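You operate a simulated robot arm through the tools that you are given. There is no shell and no other tool.

Carry out the task below with a simulated robot arm. There is one attempt and no reset: what you move stays moved.

## Task
Seal the pale open seam on one of the blue pouches again.
Fine: use the grey press, seal dial at 3 seconds; put the pouch back.

It is judged by the outcome, as a careful person would: the job done as asked, and still so three seconds after it is handed in. It fails if anything else is knocked over, pushed out of place, dropped, spilled or broken. A push-on lid holds only when it is set on centred and level and pressed home; a screw cap is set on level and turned clockwise until tight.

## Robot
A 7-joint arm with a two-finger parallel gripper on a trunk, on a base that drives. Base frame: it is fixed to the floor where the robot stands at the start and does not move with it; the origin is under the middle of the robot, x ahead of it, y to its left, z up. Readings come in mm, degrees, newtons and seconds.
With the tool pointing down near the work surface it reaches from about 200 to 700 mm from the robot's upright axis, wherever it stands. Its first joint turns from -143.0 to 143.0 degrees. Places, roughly: blue pouch [0, 3000, 750]; brown sheet [-250, 2750, 750]; press fifty-seven ball lever [-300, 2700, 1500]; press fifty-seven clamp knob [-300, 2600, 900]; press fifty-seven cool dial [-100, 2300, 1000]; press fifty-seven delay dial [-100, 2300, 1100]; press fifty-seven heater switch [-100, 2300, 1000]; press fifty-seven left star knob [-200, 2800, 1100]; press fifty-seven near star knob [-400, 2700, 1100]; press fifty-seven power dial [-200, 2400, 1200]; press fifty-seven ram switch [-100, 2500, 1200]; press fifty-seven right star knob [-300, 2500, 1100]; press fifty-seven seal dial [-100, 2300, 1200]. Payload 3 kg.
The TCP is the grasp point between the finger pads, 30 mm short of the fingertips. In the tool frame z runs along the fingers and y along their closing line. The gripper opens to 94 mm. The fingers are 28 mm wide and 10 mm thick; the gripper's body (50 by 96 mm) begins 55 mm behind the TCP.
Orientation is told as [roll, pitch, yaw] about the base's x, y, z axes, in that order, counted from this pose: with the fingers straight down and closing along the base's y, the tool's x points along the base's -x, its y along +y and its z along -z.

## Interface
- The arm moves only by the tool servo_tool. Its argument "commands" is a list of rows, each a list of 7 numbers: the turn, a rotation vector about the tool's x, y, z in degrees, then the shift along the tool's x, y, z in cm, then the closure in counts, from 0 (fully open) to 255 (shut). In form: [[wx, wy, wz, dx, dy, dz, fingers], ...]. A call has 1 to 20 rows; each row is the pose to reach, as a shift and turn from the pose commanded when the call began, along the tool's axes at that moment. Each row takes 0.2 s and may step no farther than 50 mm and 8.6 degrees from the row before; otherwise, or with a gripper value out of range, the whole call is refused. A pose out of reach is approached as far as the arm can. The call stops where the force on the tool passes 50 N (or 10 N more than at its start, if that is more) or the arm is blocked; 0.2 s more then pass. Each finger travels about 45 mm/s and halts on what it meets, pressing with about 36 N; the grip force reading is that of the motor and also rises with nothing between the fingers. The clock runs only during rows and for 0.2 s after the last one: add rows that repeat a pose to give the fingers time. It gives the time, the measured TCP pose, the force on the tool (base axes), the opening and the grip force at its end, in the units of the frame above (readings bear some noise), with the torque about the TCP (base axes, N m) and any sound that the robot's microphone picked up.
- Cameras (640 x 400 px; columns grow to the right, rows downward): "scene" is now at [61.3, 129.7, 1744.6]; the picture's right is [-0.15, -0.99, 0.00], its down [-0.59, 0.09, -0.80] and it looks along [0.79, -0.12, -0.60] (base axes); focal length 285 px, centre (320, 200). "wrist" rides on the gripper at [76, 14, -102] in the tool frame; the picture's right is [-0.18, 0.98, 0.00], its down [-0.75, -0.14, -0.64] and it looks along [-0.63, -0.12, 0.77] (tool axes); focal length 243 px, centre (320, 200). There is no depth. A picture from a camera that has moved, and an enlarged one, comes with that camera's place and axes in the base frame and with its lens.
- grab_frame(camera): a new picture of that camera. The clock stands still meanwhile.
- lift_body(by): slides the trunk up (or, below 0, down) by that many mm; the arm and the scene camera ride with it, the base frame stays. It gives what a move gives, with no picture.
- base_move(legs): drives the robot by 1 to 6 legs, each [ahead, left, turn to the left] in mm, mm and degrees, along the robot's own axes; the way and the turn of a leg run together, so that a leg with both is an arc; at most 1500 mm and 180 degrees a leg. The arm and the cameras ride along, it lands a little off, and it stops where it bumps. It gives what a move gives.
- turn_head(pan, tilt): turns the head with the scene camera to pan (to the left, within 143 degrees either way) and tilt (down, from -29 to 69), counted from straight ahead of the robot. It gives what a move gives.
- inspect(camera, box): a new picture of the part [left, top, right, bottom] of that camera's present view, enlarged. The clock stands still meanwhile.
- sign_off(): hands the job in; it is judged then, once.

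Places have to be worked out from the pictures, the camera data and where the tool is seen. Open the gripper and draw the arm clear of the work before you hand the job in, unless the task says otherwise.

The tools are called after ">>>" as name(argument=value, ...) on one line, values as JSON. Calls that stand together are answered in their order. servo_tool: Moves the arm, as the interface text tells. Its arguments: {"type":"object","properties":{"commands":{"type":"array"}},"required":["commands"]} The other tools are called the same way: lift_body (by) slides the trunk up or down; base_move (legs) drives the base; turn_head (pan, tilt) turns the head that bears the scene camera; grab_frame (camera) takes a picture; inspect (camera, box) takes an enlarged picture of a part of a camera's view; sign_off () hands the job in.

At the start:

```text
time: 0.0
ee_pos: [597.0, 84.5, 1212.6]
ee_rot: [-0.2, 0.0, 0.1]
contact_force: [-0.3, -0.4, 0.1]
wrist_torque: [0.0, 0.0, -0.02]
finger_gap: 94.1
finger_force: 0.0
trunk travel left (down, up): [-175.0, 215.0]
robot x, y, heading: [0.7, 2.1, 0.3]
head pan, tilt: [-8.5, 36.5]
```

scene: 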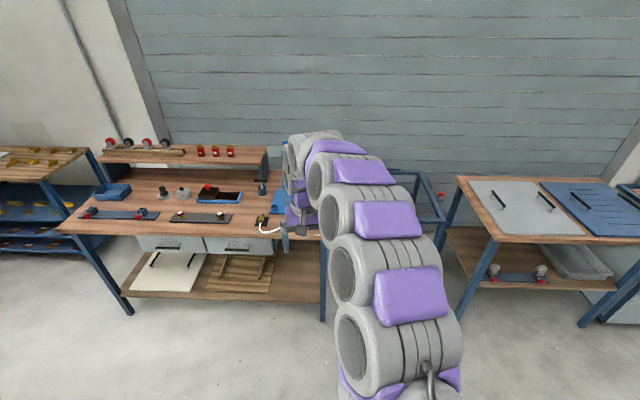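
wrist: 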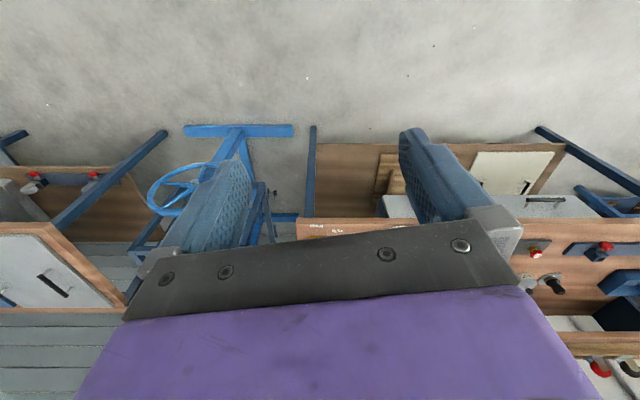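

The work lies about 2.5–3 m to the robot's left, out of the present view. I turn the head left to look at it first.

>>> turn_head(pan=92, tilt=20)

```text
time: 1.8
ee_pos: [594.4, 85.3, 1213.3]
ee_rot: [-0.1, 0.0, 0.0]
contact_force: [-0.3, 0.2, -1.1]
wrist_torque: [0.02, 0.0, -0.02]
finger_gap: 93.8
finger_force: 0.1
trunk travel left (down, up): [-175.0, 215.0]
robot x, y, heading: [2.3, 2.9, 0.0]
head pan, tilt: [92.0, 20.0]
```

The head is now turned left; I take a picture of the bench with the press.

>>> grab_frame(camera="scene")

>>> inspect(camera="scene", box=[220, 100, 420, 225])

```text
taken
camera scene: at [-28.3, 235.4, 1770.8], right [1.0, 0.03, 0.0], down [0.01, -0.34, -0.94], along [-0.03, 0.94, -0.34], focal length 285 px, centre (320, 200)
```

scene: 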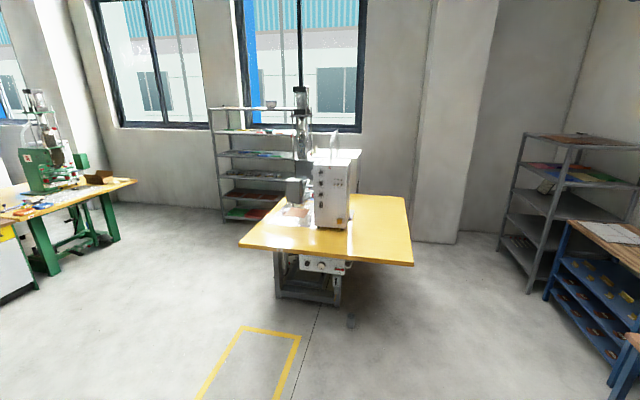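

```text
3.20 times, centred on (320, 162) of scene
camera zoom: at [-28.3, 235.4, 1770.8], right [1.0, 0.03, 0.0], down [0.01, -0.34, -0.94], along [-0.03, 0.94, -0.34], focal length 913 px, centre (320, 320)
```

zoom: 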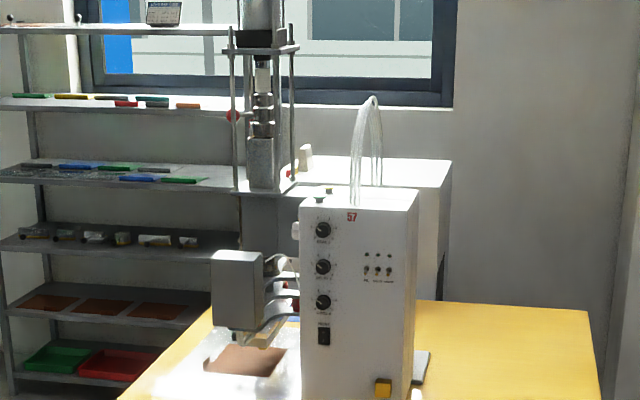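

The grey press no. 57 stands on a yellow-topped table about 2–3 m to my left, turned slightly. I turn the robot left and drive a bit closer for detailed views.

>>> base_move(legs=[[0, 0, 90], [700, 0, 0]])

>>> turn_head(pan=0, tilt=25)

>>> grab_frame(camera="scene")

```text
time: 9.4
ee_pos: [-112.9, 1291.3, 1213.5]
ee_rot: [-0.1, 0.0, 91.8]
contact_force: [-0.2, 1.1, 1.0]
wrist_torque: [-0.02, 0.0, -0.01]
finger_gap: 93.9
finger_force: 0.0
trunk travel left (down, up): [-175.0, 215.0]
robot x, y, heading: [-9.5, 703.0, 91.9]
head pan, tilt: [92.0, 20.0]
```

```text
time: 11.1
ee_pos: [-113.7, 1289.7, 1214.9]
ee_rot: [0.0, 0.0, 91.7]
contact_force: [0.2, 0.9, 0.1]
wrist_torque: [0.0, -0.01, -0.02]
finger_gap: 93.9
finger_force: 0.1
trunk travel left (down, up): [-175.0, 215.0]
robot x, y, heading: [-11.8, 703.0, 91.6]
head pan, tilt: [0.0, 25.0]
```

```text
taken
camera scene: at [-155.7, 760.9, 1762.6], right [1.0, 0.03, 0.0], down [0.01, -0.42, -0.91], along [-0.03, 0.9, -0.42], focal length 285 px, centre (320, 200)
```

scene: 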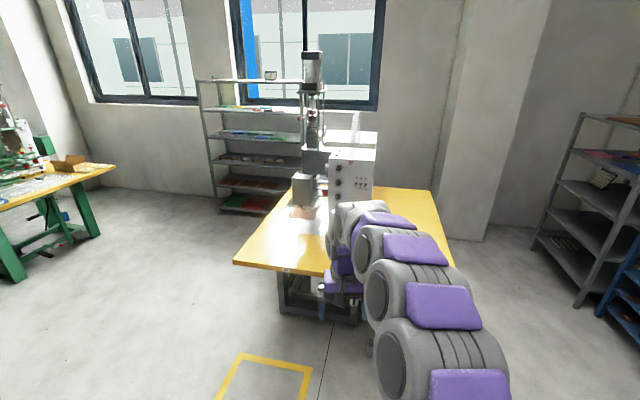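

I look at the press more closely from here.

>>> inspect(camera="scene", box=[260, 40, 420, 140])

>>> inspect(camera="scene", box=[230, 140, 390, 240])

>>> grab_frame(camera="wrist")

```text
4.00 times, centred on (340, 90) of scene
camera zoom: at [-155.7, 760.9, 1762.6], right [1.0, 0.03, 0.0], down [0.01, -0.42, -0.91], along [-0.03, 0.9, -0.42], focal length 1142 px, centre (240, 640)
```

zoom: 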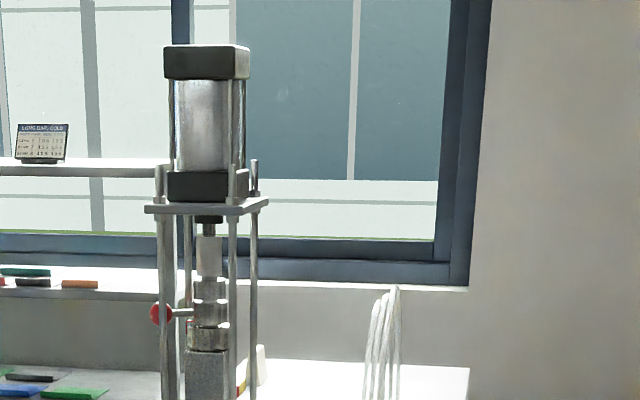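

```text
4.00 times, centred on (310, 190) of scene
camera zoom: at [-155.7, 760.9, 1762.6], right [1.0, 0.03, 0.0], down [0.01, -0.42, -0.91], along [-0.03, 0.9, -0.42], focal length 1142 px, centre (360, 240)
```

zoom: 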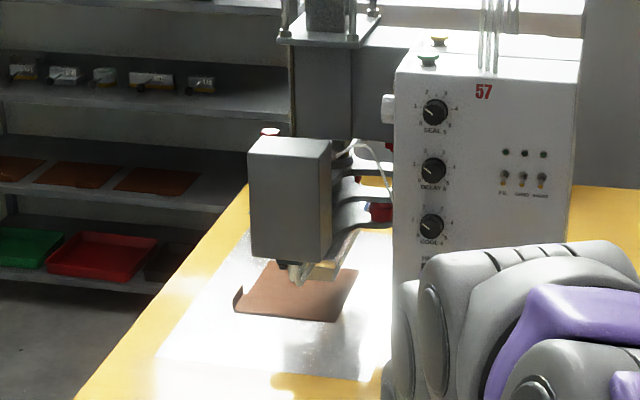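

```text
taken
camera wrist: at [-127.4, 1213.2, 1319.2], right [-0.99, 0.16, 0.0], down [0.12, 0.76, 0.64], along [0.1, 0.64, -0.77], focal length 243 px, centre (320, 200)
```

wrist: 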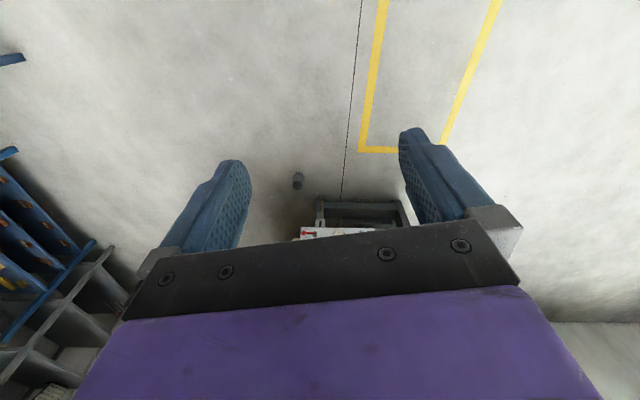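

The press's three dials (SEAL, DELAY, COOL) and three switches are on the face toward me. I drive to the left to view the working side and the area behind the box.

>>> base_move(legs=[[0, 1000, 0], [500, 0, 0]])

>>> turn_head(pan=-30, tilt=28)

>>> grab_frame(camera="scene")

```text
time: 18.8
ee_pos: [-1092.3, 1765.2, 1214.2]
ee_rot: [0.1, 0.0, 89.9]
contact_force: [-0.1, 0.0, -0.5]
wrist_torque: [-0.03, -0.01, 0.0]
finger_gap: 94.3
finger_force: 0.1
trunk travel left (down, up): [-175.0, 215.0]
robot x, y, heading: [-1008.3, 1167.4, 89.9]
head pan, tilt: [0.0, 25.0]
```

```text
time: 19.7
ee_pos: [-1094.1, 1762.7, 1215.6]
ee_rot: [0.0, -0.3, 89.9]
contact_force: [0.5, 0.5, -0.5]
wrist_torque: [-0.03, -0.01, 0.03]
finger_gap: 93.9
finger_force: 0.1
trunk travel left (down, up): [-175.0, 215.0]
robot x, y, heading: [-1012.0, 1169.4, 89.7]
head pan, tilt: [-30.0, 28.0]
```

```text
taken
camera scene: at [-1106.6, 1224.2, 1757.8], right [0.87, -0.5, 0.0], down [-0.23, -0.41, -0.88], along [0.44, 0.76, -0.47], focal length 285 px, centre (320, 200)
```

scene: 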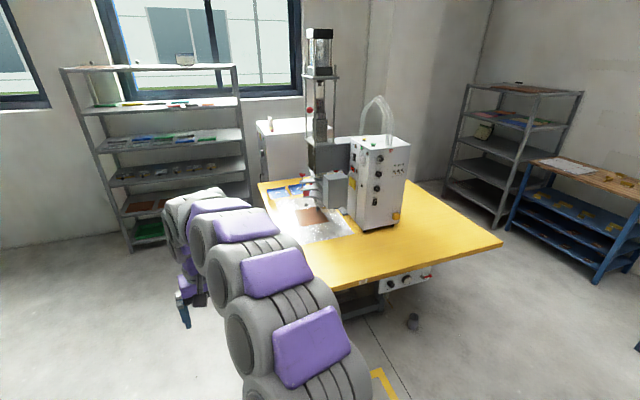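

>>> inspect(camera="scene", box=[240, 160, 440, 285])

>>> inspect(camera="scene", box=[280, 20, 440, 120])

>>> inspect(camera="scene", box=[160, 40, 224, 80])

>>> inspect(camera="scene", box=[330, 250, 458, 330])

```text
3.20 times, centred on (340, 222) of scene
camera zoom: at [-1106.6, 1224.2, 1757.8], right [0.87, -0.5, 0.0], down [-0.23, -0.41, -0.88], along [0.44, 0.76, -0.47], focal length 913 px, centre (256, 128)
```

zoom: 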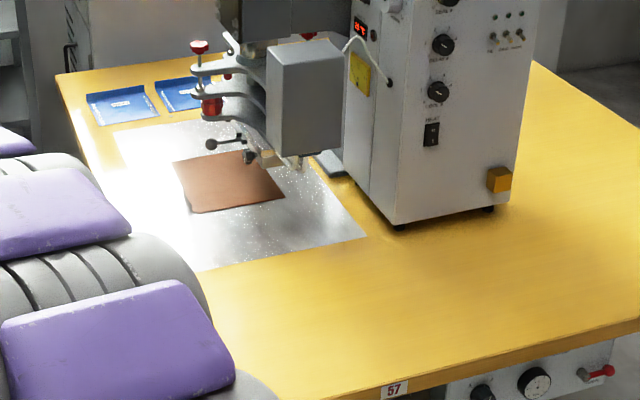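

```text
4.00 times, centred on (360, 70) of scene
camera zoom: at [-1106.6, 1224.2, 1757.8], right [0.87, -0.5, 0.0], down [-0.23, -0.41, -0.88], along [0.44, 0.76, -0.47], focal length 1142 px, centre (160, 720)
```

zoom: 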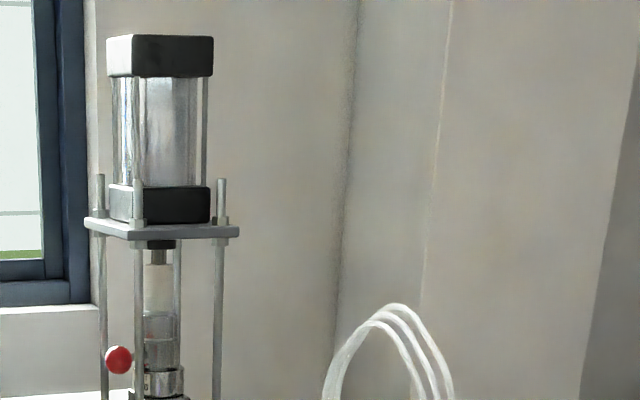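

```text
10.00 times, centred on (192, 60) of scene
camera zoom: at [-1106.6, 1224.2, 1757.8], right [0.87, -0.5, 0.0], down [-0.23, -0.41, -0.88], along [0.44, 0.76, -0.47], focal length 2854 px, centre (1600, 1600)
```

zoom: 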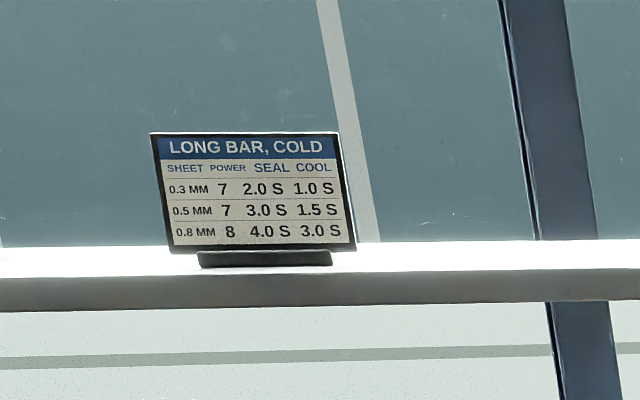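

```text
5.00 times, centred on (394, 290) of scene
camera zoom: at [-1106.6, 1224.2, 1757.8], right [0.87, -0.5, 0.0], down [-0.23, -0.41, -0.88], along [0.44, 0.76, -0.47], focal length 1427 px, centre (-50, -250)
```

zoom: 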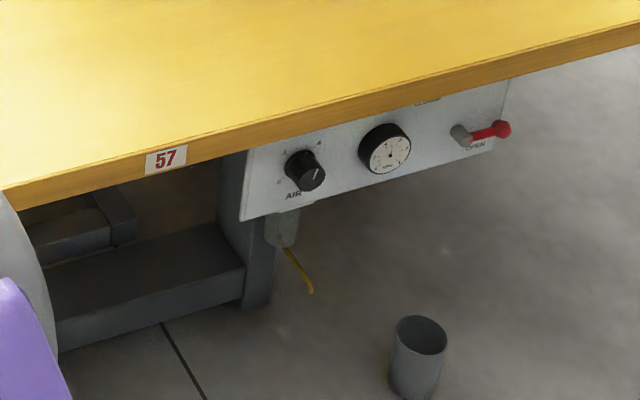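

Card on the shelf reads: LONG BAR, COLD — 0.5 mm sheet: power 7, seal 3.0 s, cool 1.5 s. Two blue pouches lie on the table behind the metal plate. I zoom in on the control faces, pouches and head.

>>> inspect(camera="scene", box=[340, 130, 420, 180])

>>> inspect(camera="scene", box=[340, 180, 420, 230])

>>> inspect(camera="scene", box=[256, 170, 320, 210])

>>> inspect(camera="scene", box=[290, 165, 370, 215])

>>> inspect(camera="scene", box=[376, 265, 440, 305])

```text
8.00 times, centred on (380, 155) of scene
camera zoom: at [-1106.6, 1224.2, 1757.8], right [0.87, -0.5, 0.0], down [-0.23, -0.41, -0.88], along [0.44, 0.76, -0.47], focal length 2283 px, centre (-160, 560)
```

zoom: 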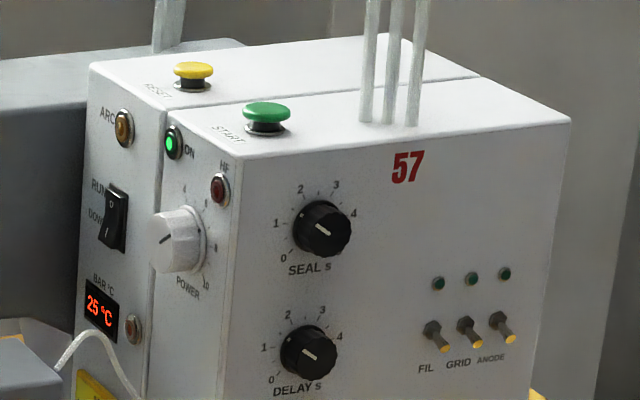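

```text
8.00 times, centred on (380, 205) of scene
camera zoom: at [-1106.6, 1224.2, 1757.8], right [0.87, -0.5, 0.0], down [-0.23, -0.41, -0.88], along [0.44, 0.76, -0.47], focal length 2283 px, centre (-160, 160)
```

zoom: 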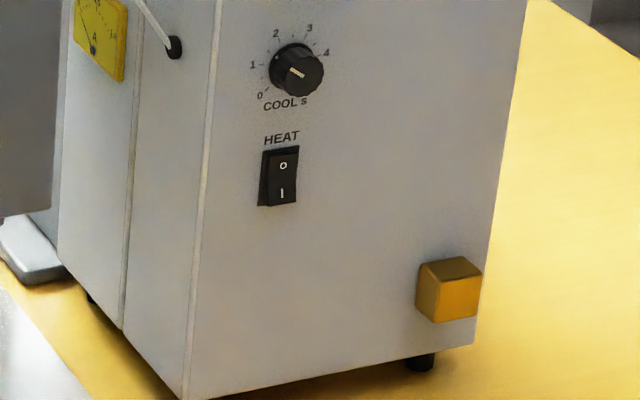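

```text
10.00 times, centred on (288, 190) of scene
camera zoom: at [-1106.6, 1224.2, 1757.8], right [0.87, -0.5, 0.0], down [-0.23, -0.41, -0.88], along [0.44, 0.76, -0.47], focal length 2854 px, centre (640, 300)
```

zoom: 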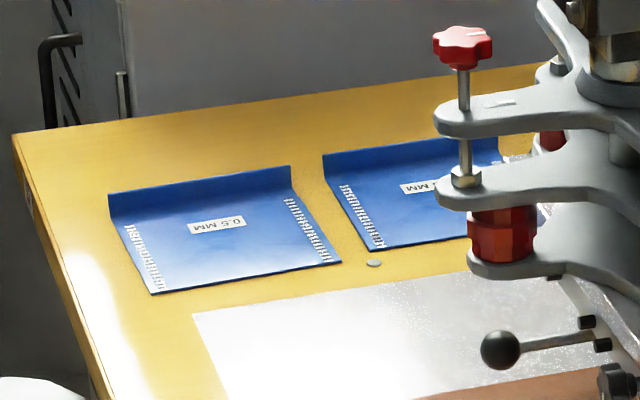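

```text
8.00 times, centred on (330, 190) of scene
camera zoom: at [-1106.6, 1224.2, 1757.8], right [0.87, -0.5, 0.0], down [-0.23, -0.41, -0.88], along [0.44, 0.76, -0.47], focal length 2283 px, centre (240, 280)
```

zoom: 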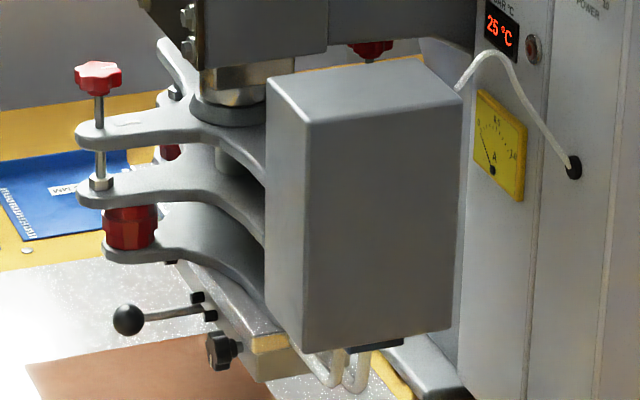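

```text
10.00 times, centred on (408, 285) of scene
camera zoom: at [-1106.6, 1224.2, 1757.8], right [0.87, -0.5, 0.0], down [-0.23, -0.41, -0.88], along [0.44, 0.76, -0.47], focal length 2854 px, centre (-560, -650)
```

zoom: 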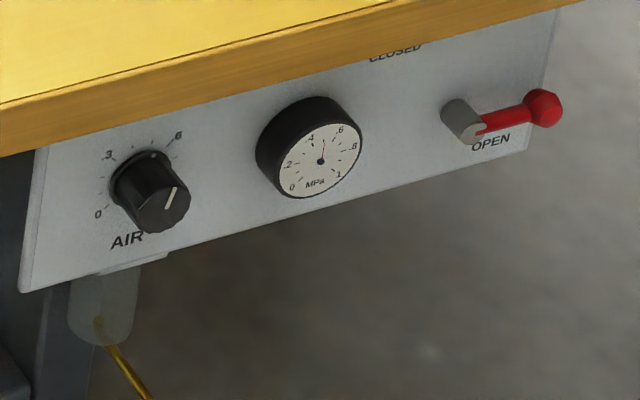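

Findings so far: pouches are marked 0.5 MM, bar is cold (25 °C), SEAL dial near 4?, HEAT off, air valve OPEN. I drive round to the left side of the table to see the pouches, the bar and the left face of the control box.

>>> base_move(legs=[[0, 450, 0], [1450, 0, 0], [0, 0, -100]])

>>> turn_head(pan=0, tilt=35)

>>> grab_frame(camera="scene")

>>> grab_frame(camera="wrist")

```text
time: 33.6
ee_pos: [-826.7, 2585.2, 1214.8]
ee_rot: [-0.1, -0.2, -13.2]
contact_force: [0.2, 0.1, 0.0]
wrist_torque: [0.04, 0.01, 0.02]
finger_gap: 94.1
finger_force: 0.1
trunk travel left (down, up): [-175.0, 215.0]
robot x, y, heading: [-1422.0, 2638.3, -13.0]
head pan, tilt: [-30.0, 28.0]
```

```text
time: 34.5
ee_pos: [-828.7, 2585.5, 1216.6]
ee_rot: [0.0, -0.3, -13.2]
contact_force: [-0.8, 0.0, -0.4]
wrist_torque: [0.0, -0.02, -0.01]
finger_gap: 94.3
finger_force: 0.1
trunk travel left (down, up): [-175.0, 215.0]
robot x, y, heading: [-1422.3, 2642.2, -13.3]
head pan, tilt: [0.0, 35.0]
```

```text
taken
camera scene: at [-1328.9, 2763.1, 1746.8], right [-0.23, -0.97, 0.0], down [-0.56, 0.13, -0.82], along [0.8, -0.19, -0.58], focal length 285 px, centre (320, 200)
```

scene: 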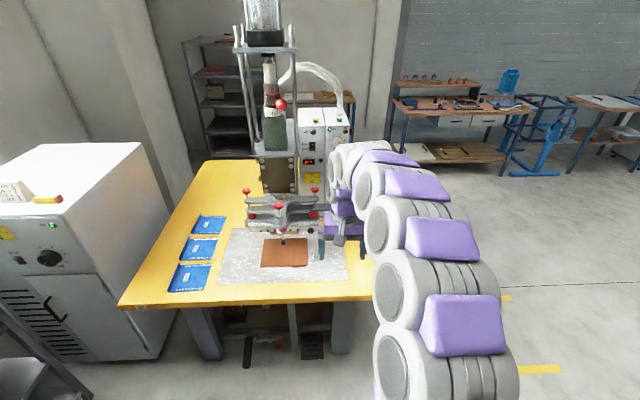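

```text
taken
camera wrist: at [-902.0, 2617.9, 1320.7], right [0.4, 0.91, 0.0], down [0.7, -0.31, 0.65], along [0.59, -0.26, -0.76], focal length 243 px, centre (320, 200)
```

wrist: 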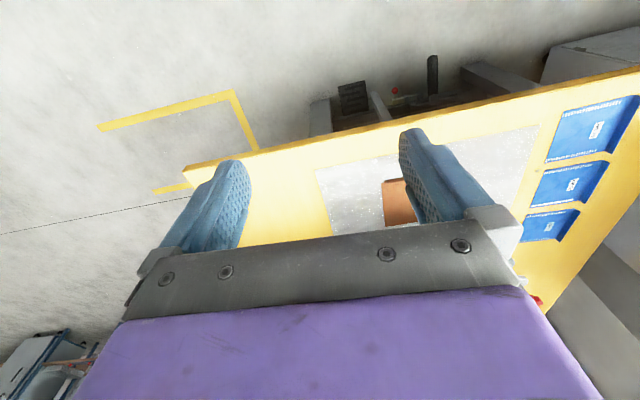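

This is the operator's side: three 0.5 mm pouches in a column left of the bed plate. I zoom into the pouches, the bed, the bar and the pedals.

>>> inspect(camera="scene", box=[150, 205, 246, 265])

>>> inspect(camera="scene", box=[150, 240, 246, 300])

>>> inspect(camera="scene", box=[216, 180, 376, 280])

>>> inspect(camera="scene", box=[220, 80, 380, 180])

>>> inspect(camera="scene", box=[220, 300, 348, 380])

>>> inspect(camera="scene", box=[0, 170, 128, 290])

```text
6.67 times, centred on (198, 235) of scene
camera zoom: at [-1328.9, 2763.1, 1746.8], right [-0.23, -0.97, 0.0], down [-0.56, 0.13, -0.82], along [0.8, -0.19, -0.58], focal length 1903 px, centre (1133, -33)
```

zoom: 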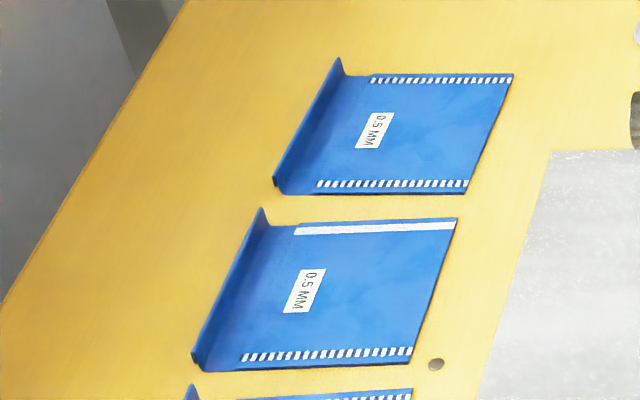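

```text
6.67 times, centred on (198, 270) of scene
camera zoom: at [-1328.9, 2763.1, 1746.8], right [-0.23, -0.97, 0.0], down [-0.56, 0.13, -0.82], along [0.8, -0.19, -0.58], focal length 1903 px, centre (1133, -267)
```

zoom: 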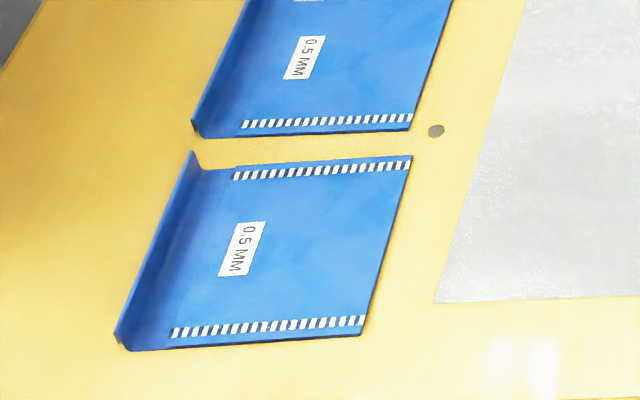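

```text
4.00 times, centred on (296, 230) of scene
camera zoom: at [-1328.9, 2763.1, 1746.8], right [-0.23, -0.97, 0.0], down [-0.56, 0.13, -0.82], along [0.8, -0.19, -0.58], focal length 1142 px, centre (416, 80)
```

zoom: 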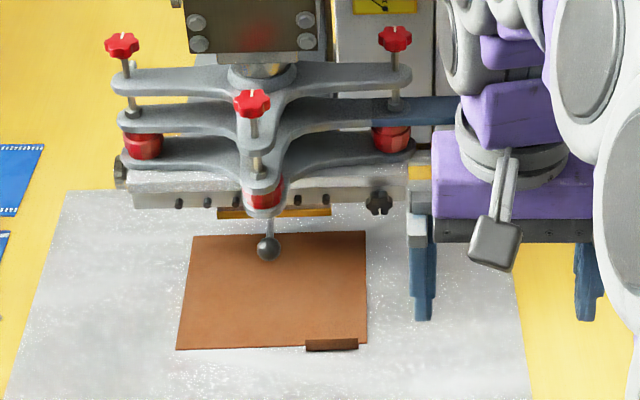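

```text
4.00 times, centred on (300, 130) of scene
camera zoom: at [-1328.9, 2763.1, 1746.8], right [-0.23, -0.97, 0.0], down [-0.56, 0.13, -0.82], along [0.8, -0.19, -0.58], focal length 1142 px, centre (400, 480)
```

zoom: 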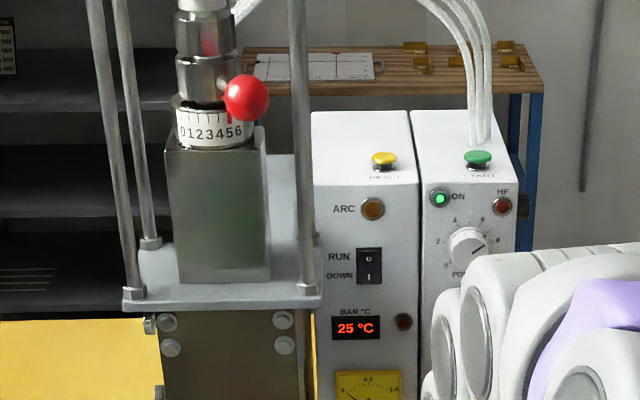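

```text
5.00 times, centred on (284, 340) of scene
camera zoom: at [-1328.9, 2763.1, 1746.8], right [-0.23, -0.97, 0.0], down [-0.56, 0.13, -0.82], along [0.8, -0.19, -0.58], focal length 1427 px, centre (500, -500)
```

zoom: 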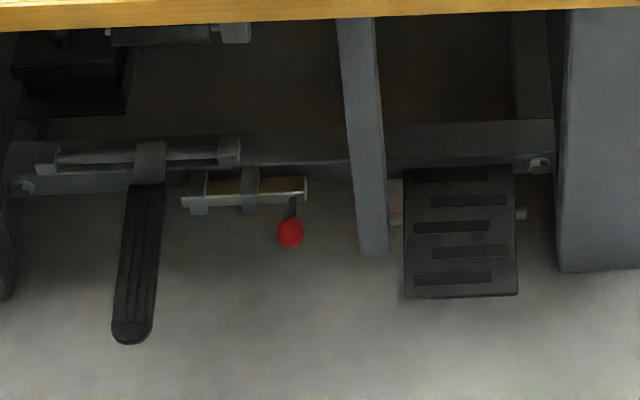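

```text
3.33 times, centred on (64, 230) of scene
camera zoom: at [-1328.9, 2763.1, 1746.8], right [-0.23, -0.97, 0.0], down [-0.56, 0.13, -0.82], along [0.8, -0.19, -0.58], focal length 951 px, centre (1173, 100)
```

zoom: 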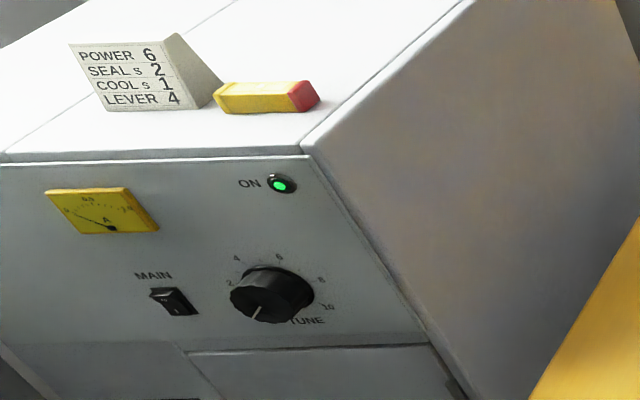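

The middle pouch has the plain pale (open) seam on its far (+x) side; others are hatched (sealed). There is a note on the white cabinet (POWER 6, SEAL 2, COOL 1, LEVER 4) and possibly another card on the right shelf; I zoom on those and on dials.

>>> inspect(camera="scene", box=[196, 75, 244, 105])

>>> inspect(camera="scene", box=[296, 120, 352, 155])

>>> inspect(camera="scene", box=[250, 90, 306, 125])

>>> inspect(camera="scene", box=[240, 210, 328, 265])

>>> inspect(camera="scene", box=[296, 155, 352, 190])

```text
13.33 times, centred on (220, 90) of scene
camera zoom: at [-1328.9, 2763.1, 1746.8], right [-0.23, -0.97, 0.0], down [-0.56, 0.13, -0.82], along [0.8, -0.19, -0.58], focal length 3805 px, centre (1653, 1667)
```

zoom: 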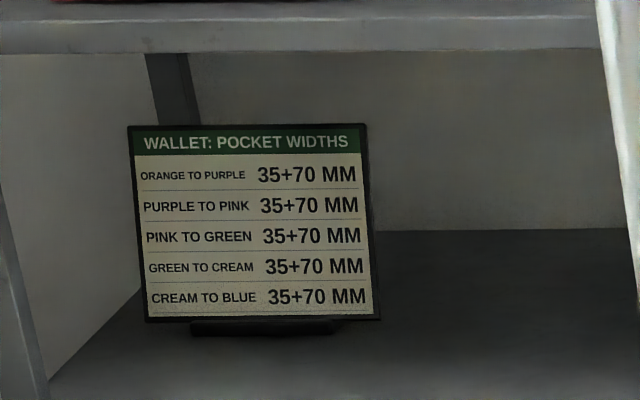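

```text
11.43 times, centred on (324, 138) of scene
camera zoom: at [-1328.9, 2763.1, 1746.8], right [-0.23, -0.97, 0.0], down [-0.56, 0.13, -0.82], along [0.8, -0.19, -0.58], focal length 3262 px, centre (274, 914)
```

zoom: 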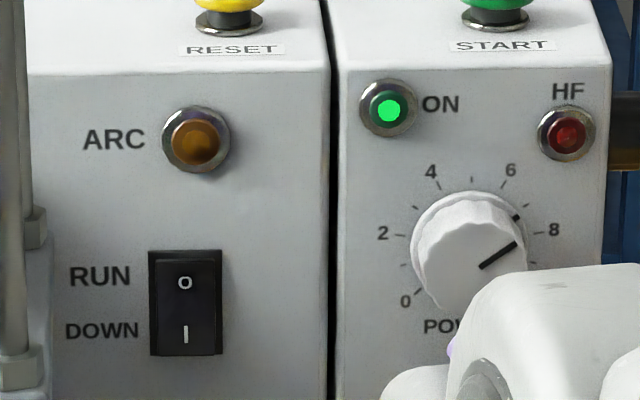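

```text
11.43 times, centred on (278, 108) of scene
camera zoom: at [-1328.9, 2763.1, 1746.8], right [-0.23, -0.97, 0.0], down [-0.56, 0.13, -0.82], along [0.8, -0.19, -0.58], focal length 3262 px, centre (800, 1257)
```

zoom: 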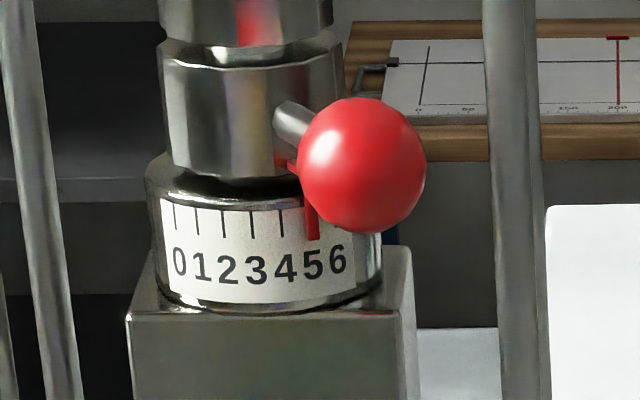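

```text
7.27 times, centred on (284, 238) of scene
camera zoom: at [-1328.9, 2763.1, 1746.8], right [-0.23, -0.97, 0.0], down [-0.56, 0.13, -0.82], along [0.8, -0.19, -0.58], focal length 2076 px, centre (582, -73)
```

zoom: 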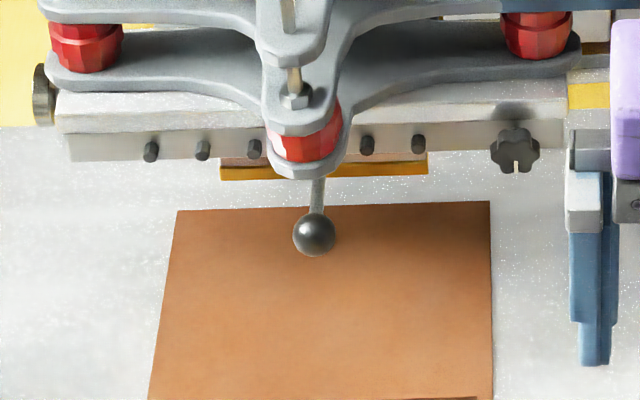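

```text
11.43 times, centred on (324, 172) of scene
camera zoom: at [-1328.9, 2763.1, 1746.8], right [-0.23, -0.97, 0.0], down [-0.56, 0.13, -0.82], along [0.8, -0.19, -0.58], focal length 3262 px, centre (274, 514)
```

zoom: 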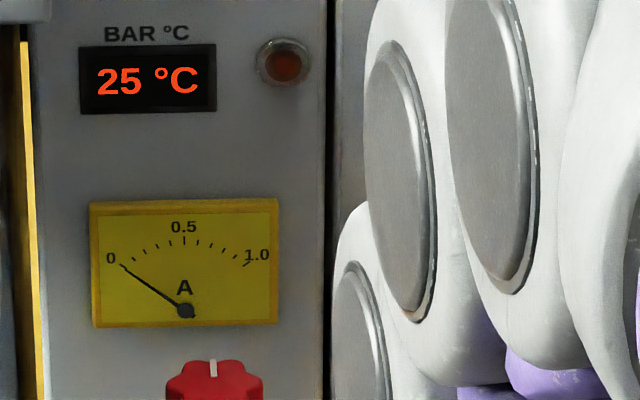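

Power dial reads about 7 and the lever ring about 5; bar 25 °C (cold). I look around for further cards/notes: shelf behind on the left, and under the bench.

>>> turn_head(pan=75, tilt=15)

>>> grab_frame(camera="scene")

>>> turn_head(pan=130, tilt=15)

>>> grab_frame(camera="scene")

```text
time: 36.0
ee_pos: [-830.6, 2586.6, 1216.0]
ee_rot: [0.1, -0.3, -13.3]
contact_force: [0.0, 0.5, -0.1]
wrist_torque: [-0.02, -0.02, 0.02]
finger_gap: 94.0
finger_force: 0.1
trunk travel left (down, up): [-175.0, 215.0]
robot x, y, heading: [-1425.4, 2642.6, -13.1]
head pan, tilt: [75.0, 15.0]
```

```text
taken
camera scene: at [-1370.4, 2866.0, 1778.8], right [0.88, -0.47, 0.0], down [-0.13, -0.23, -0.97], along [0.46, 0.85, -0.26], focal length 285 px, centre (320, 200)
```

scene: 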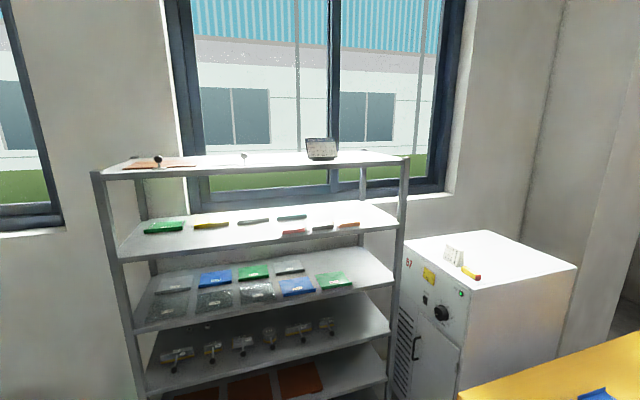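

```text
time: 37.2
ee_pos: [-829.0, 2585.3, 1216.8]
ee_rot: [0.0, -0.2, -13.1]
contact_force: [-0.3, -0.8, -0.5]
wrist_torque: [-0.02, -0.02, -0.01]
finger_gap: 94.2
finger_force: 0.0
trunk travel left (down, up): [-175.0, 215.0]
robot x, y, heading: [-1418.2, 2637.1, -13.3]
head pan, tilt: [130.0, 15.0]
```

```text
taken
camera scene: at [-1456.7, 2867.0, 1779.1], right [0.89, 0.45, 0.0], down [0.11, -0.23, -0.97], along [-0.44, 0.86, -0.26], focal length 285 px, centre (320, 200)
```

scene: 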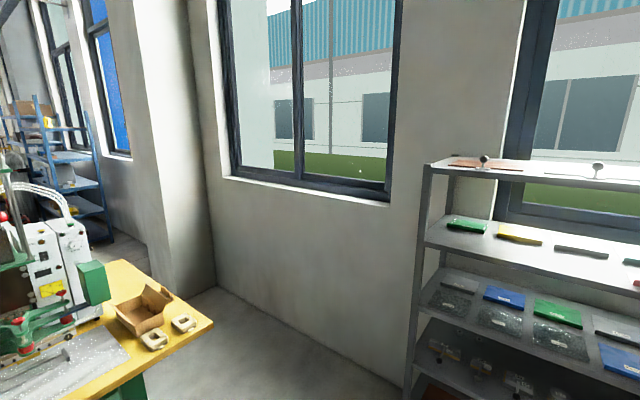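

I zoom into the shelf and the cabinet for labels.

>>> turn_head(pan=75, tilt=25)

>>> grab_frame(camera="scene")

>>> inspect(camera="scene", box=[90, 80, 250, 180])

>>> inspect(camera="scene", box=[230, 80, 390, 180])

>>> inspect(camera="scene", box=[130, 190, 290, 290])

>>> inspect(camera="scene", box=[240, 180, 400, 280])

>>> inspect(camera="scene", box=[390, 170, 518, 290])

```text
time: 38.5
ee_pos: [-829.4, 2585.2, 1217.1]
ee_rot: [0.0, -0.3, -13.3]
contact_force: [0.2, -0.3, -0.4]
wrist_torque: [-0.01, 0.0, -0.02]
finger_gap: 94.2
finger_force: 0.1
trunk travel left (down, up): [-175.0, 215.0]
robot x, y, heading: [-1425.0, 2636.2, -13.2]
head pan, tilt: [75.0, 25.0]
```

```text
taken
camera scene: at [-1371.2, 2864.9, 1762.6], right [0.88, -0.47, 0.0], down [-0.2, -0.37, -0.91], along [0.43, 0.8, -0.42], focal length 285 px, centre (320, 200)
```

scene: 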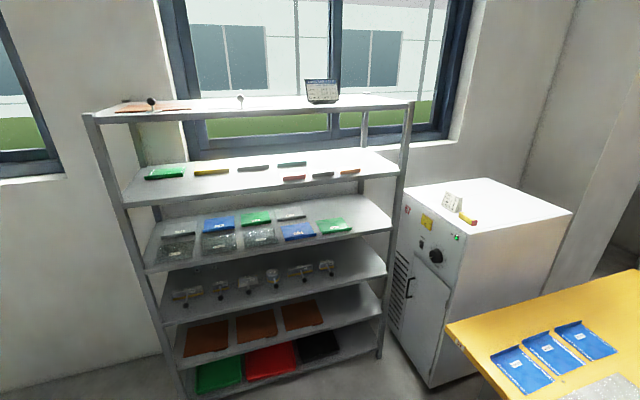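

```text
4.00 times, centred on (170, 130) of scene
camera zoom: at [-1371.2, 2864.9, 1762.6], right [0.88, -0.47, 0.0], down [-0.2, -0.37, -0.91], along [0.43, 0.8, -0.42], focal length 1142 px, centre (920, 480)
```

zoom: 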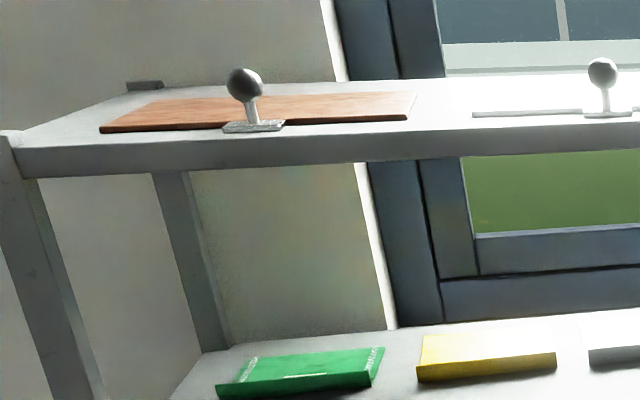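

```text
4.00 times, centred on (310, 130) of scene
camera zoom: at [-1371.2, 2864.9, 1762.6], right [0.88, -0.47, 0.0], down [-0.2, -0.37, -0.91], along [0.43, 0.8, -0.42], focal length 1142 px, centre (360, 480)
```

zoom: 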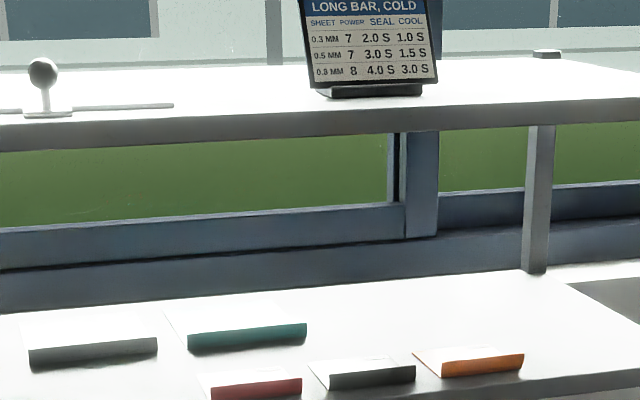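

```text
4.00 times, centred on (210, 240) of scene
camera zoom: at [-1371.2, 2864.9, 1762.6], right [0.88, -0.47, 0.0], down [-0.2, -0.37, -0.91], along [0.43, 0.8, -0.42], focal length 1142 px, centre (760, 40)
```

zoom: 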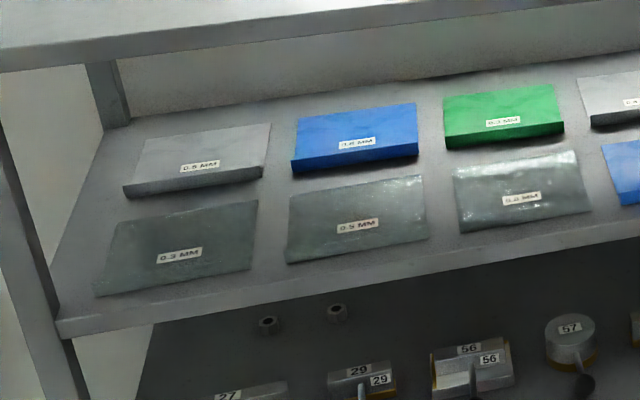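

```text
4.00 times, centred on (320, 230) of scene
camera zoom: at [-1371.2, 2864.9, 1762.6], right [0.88, -0.47, 0.0], down [-0.2, -0.37, -0.91], along [0.43, 0.8, -0.42], focal length 1142 px, centre (320, 80)
```

zoom: 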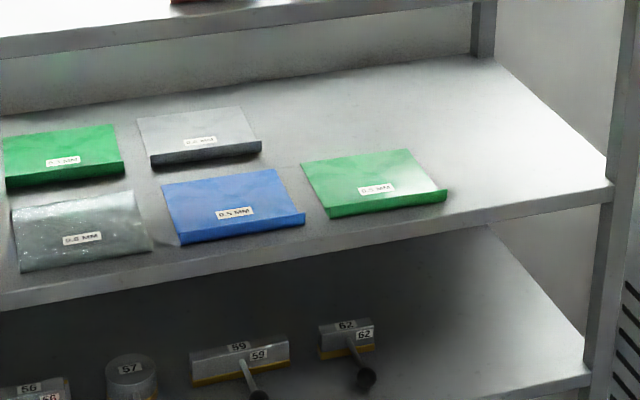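

```text
3.33 times, centred on (454, 230) of scene
camera zoom: at [-1371.2, 2864.9, 1762.6], right [0.88, -0.47, 0.0], down [-0.2, -0.37, -0.91], along [0.43, 0.8, -0.42], focal length 951 px, centre (-127, 100)
```

zoom: 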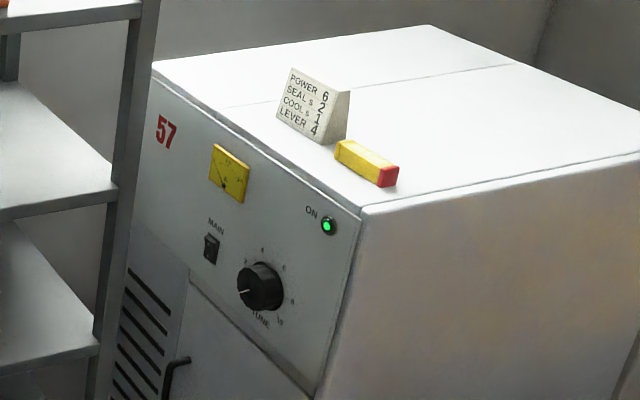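

The note and cards are read. Now I drive round to the front (dial) face of the control box to read and set the seal dial first.

>>> base_move(legs=[[0, -1300, 0], [1450, 0, 0], [0, 0, 91]])

>>> turn_head(pan=5, tilt=25)

>>> grab_frame(camera="scene")

```text
time: 55.6
ee_pos: [-243.0, 1579.7, 1216.0]
ee_rot: [0.0, -0.3, 72.7]
contact_force: [-0.4, -0.2, -0.3]
wrist_torque: [-0.01, 0.01, -0.02]
finger_gap: 94.0
finger_force: 0.0
trunk travel left (down, up): [-175.0, 215.0]
robot x, y, heading: [-345.4, 991.4, 72.4]
head pan, tilt: [75.0, 25.0]
```

```text
time: 57.0
ee_pos: [-244.5, 1577.7, 1218.0]
ee_rot: [0.0, -0.3, 72.6]
contact_force: [-0.6, 0.7, -0.3]
wrist_torque: [0.01, -0.01, -0.02]
finger_gap: 94.1
finger_force: 0.0
trunk travel left (down, up): [-175.0, 215.0]
robot x, y, heading: [-343.0, 994.0, 72.6]
head pan, tilt: [5.0, 25.0]
```

```text
taken
camera scene: at [-464.1, 1100.4, 1762.6], right [0.98, -0.21, 0.0], down [-0.09, -0.42, -0.91], along [0.19, 0.88, -0.42], focal length 285 px, centre (320, 200)
```

scene: 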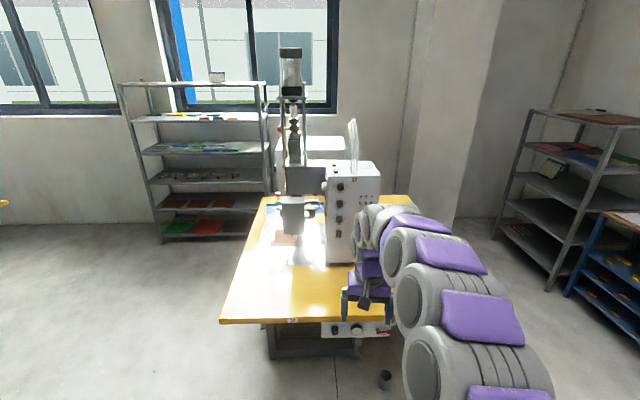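

>>> inspect(camera="scene", box=[320, 155, 384, 195])

>>> inspect(camera="scene", box=[320, 190, 384, 230])

>>> inspect(camera="scene", box=[312, 305, 408, 365])

```text
10.00 times, centred on (352, 175) of scene
camera zoom: at [-464.1, 1100.4, 1762.6], right [0.98, -0.21, 0.0], down [-0.09, -0.42, -0.91], along [0.19, 0.88, -0.42], focal length 2854 px, centre (0, 450)
```

zoom: 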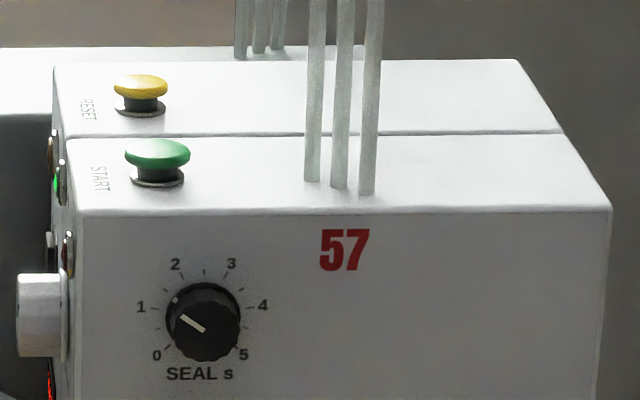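

```text
10.00 times, centred on (352, 210) of scene
camera zoom: at [-464.1, 1100.4, 1762.6], right [0.98, -0.21, 0.0], down [-0.09, -0.42, -0.91], along [0.19, 0.88, -0.42], focal length 2854 px, centre (0, 100)
```

zoom: 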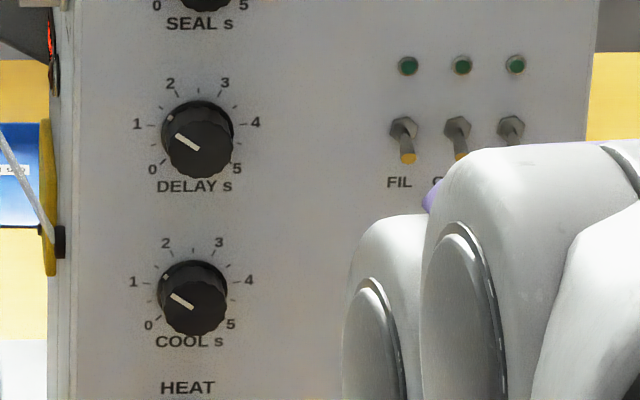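

```text
6.67 times, centred on (360, 335) of scene
camera zoom: at [-464.1, 1100.4, 1762.6], right [0.98, -0.21, 0.0], down [-0.09, -0.42, -0.91], along [0.19, 0.88, -0.42], focal length 1903 px, centre (53, -700)
```

zoom: 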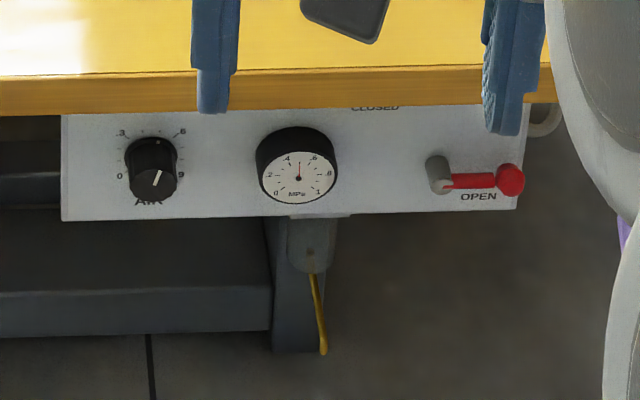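

The dials read: SEAL ≈1.5, DELAY ≈1.5, COOL ≈1.5, POWER 7 — only SEAL differs from the 0.5 mm card row. By triangulation the SEAL dial centre is near (-96, 2322, 1239), face normal toward heading 78°. I first tilt the tool to point horizontally ahead in free space.

>>> servo_tool(commands=[[0, -8.2, 0, 0, 0, 0, 0], [0, -16.4, 0, 0, 0, 0, 0], [0, -24.6, 0, 0, 0, 0, 0], [0, -32.8, 0, 0, 0, 0, 0], [0, -41, 0, 0, 0, 0, 0], [0, -49.2, 0, 0, 0, 0, 0], [0, -57.4, 0, 0, 0, 0, 0], [0, -65.6, 0, 0, 0, 0, 0], [0, -73.8, 0, 0, 0, 0, 0], [0, -82, 0, 0, 0, 0, 0], [0, -90, 0, 0, 0, 0, 0], [0, -90, 0, 0, 0, 0, 0]])

>>> turn_head(pan=0, tilt=60)

>>> grab_frame(camera="scene")

>>> grab_frame(camera="wrist")

```text
time: 59.6
ee_pos: [-251.7, 1616.4, 1210.4]
ee_rot: [-34.8, -88.8, 106.4]
contact_force: [-0.6, -0.5, -0.1]
wrist_torque: [-0.04, 0.04, -0.07]
finger_gap: 94.1
finger_force: 0.0
out of reach, approached as far as the arm can: row 9, 10, 11, 12
trunk travel left (down, up): [-175.0, 215.0]
robot x, y, heading: [-347.5, 994.9, 72.7]
head pan, tilt: [5.0, 25.0]
```

```text
time: 60.6
ee_pos: [-237.2, 1611.9, 1210.1]
ee_rot: [-8.8, -88.9, 80.2]
contact_force: [-0.5, 0.2, -0.7]
wrist_torque: [-0.03, -0.02, 0.0]
finger_gap: 94.1
finger_force: 0.1
trunk travel left (down, up): [-175.0, 215.0]
robot x, y, heading: [-336.7, 991.3, 72.5]
head pan, tilt: [0.0, 60.0]
```

```text
taken
camera scene: at [-467.8, 1074.3, 1712.3], right [0.95, -0.3, 0.0], down [-0.26, -0.83, -0.5], along [0.15, 0.48, -0.87], focal length 285 px, centre (320, 200)
```

scene: 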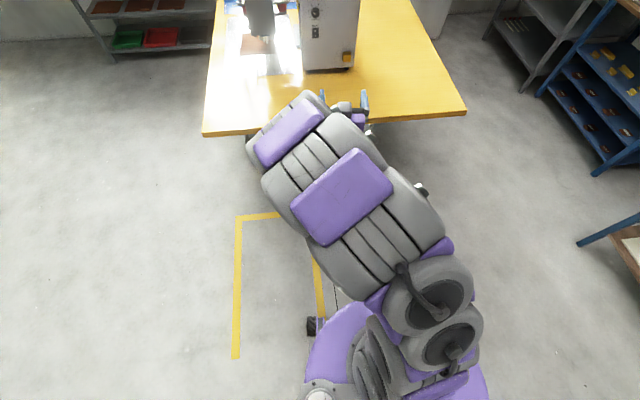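

```text
taken
camera wrist: at [-285.8, 1518.7, 1137.7], right [-0.93, 0.32, 0.18], down [-0.07, -0.64, 0.77], along [0.36, 0.7, 0.62], focal length 243 px, centre (320, 200)
```

wrist: 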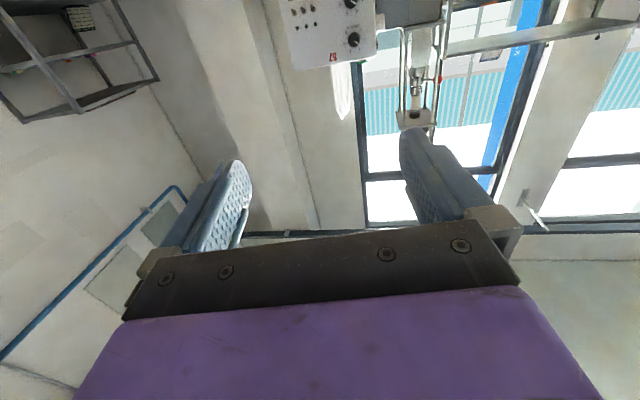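

The tool is nearly horizontal but the close-in pose was slightly out of reach; I extend the tool forward about 10 cm to a more comfortable distance.

>>> servo_tool(commands=[[0, 0, 0, 0, 0, 3, 0], [0, 0, 0, 0, 0, 6, 0], [0, 0, 0, 0, 0, 9, 0], [0, 0, 0, 0, 0, 11, 0], [0, 0, 0, 0, 0, 11, 0], [0, 0, 0, 0, 0, 11, 0]])

```text
time: 62.0
ee_pos: [-210.4, 1716.5, 1211.5]
ee_rot: [-161.7, -89.8, -125.8]
contact_force: [0.5, -0.4, -0.1]
wrist_torque: [-0.02, 0.0, -0.02]
finger_gap: 94.2
finger_force: 0.1
trunk travel left (down, up): [-175.0, 215.0]
robot x, y, heading: [-341.8, 989.7, 72.5]
head pan, tilt: [0.0, 60.0]
```

Tool is level, heading ≈72.5°, about 733 mm ahead of the axis. I turn the base ~5.5° left and drive closer to the dial face, staying ~150 mm short.

>>> base_move(legs=[[0, 0, 5.7], [425, -63, 0]])

>>> turn_head(pan=5, tilt=32)

>>> grab_frame(camera="scene")

>>> grab_frame(camera="wrist")

```text
time: 65.1
ee_pos: [-145.3, 2125.2, 1210.7]
ee_rot: [-161.4, -89.7, -120.0]
contact_force: [-0.8, 0.4, -0.3]
wrist_torque: [0.03, -0.01, -0.07]
finger_gap: 94.0
finger_force: 0.1
trunk travel left (down, up): [-175.0, 215.0]
robot x, y, heading: [-201.3, 1392.4, 78.6]
head pan, tilt: [0.0, 60.0]
```

```text
time: 66.1
ee_pos: [-143.2, 2122.4, 1212.2]
ee_rot: [-177.3, -89.5, -104.1]
contact_force: [0.1, -0.3, -0.4]
wrist_torque: [-0.01, -0.02, 0.0]
finger_gap: 94.2
finger_force: 0.1
trunk travel left (down, up): [-175.0, 215.0]
robot x, y, heading: [-199.9, 1389.4, 78.6]
head pan, tilt: [5.0, 32.0]
```

```text
taken
camera scene: at [-332.3, 1482.8, 1751.4], right [0.99, -0.11, 0.0], down [-0.06, -0.53, -0.85], along [0.09, 0.84, -0.53], focal length 285 px, centre (320, 200)
```

scene: 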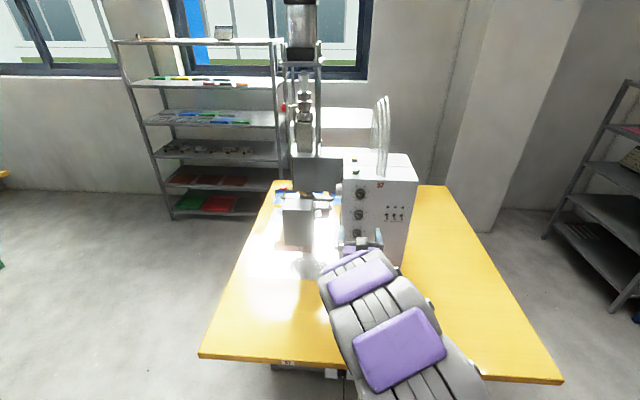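

```text
taken
camera wrist: at [-178.3, 2026.2, 1137.8], right [-0.96, 0.19, 0.18], down [0.01, -0.66, 0.75], along [0.27, 0.72, 0.64], focal length 243 px, centre (320, 200)
```

wrist: 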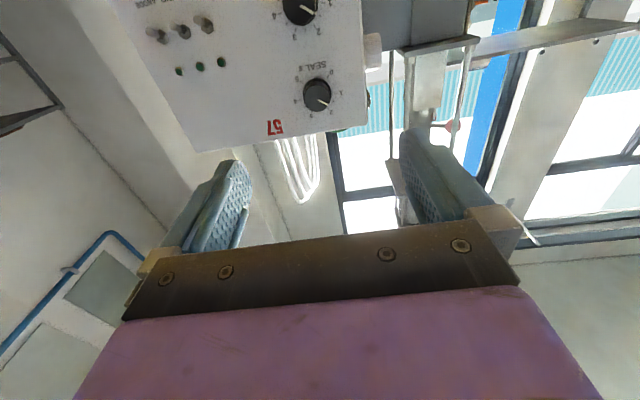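

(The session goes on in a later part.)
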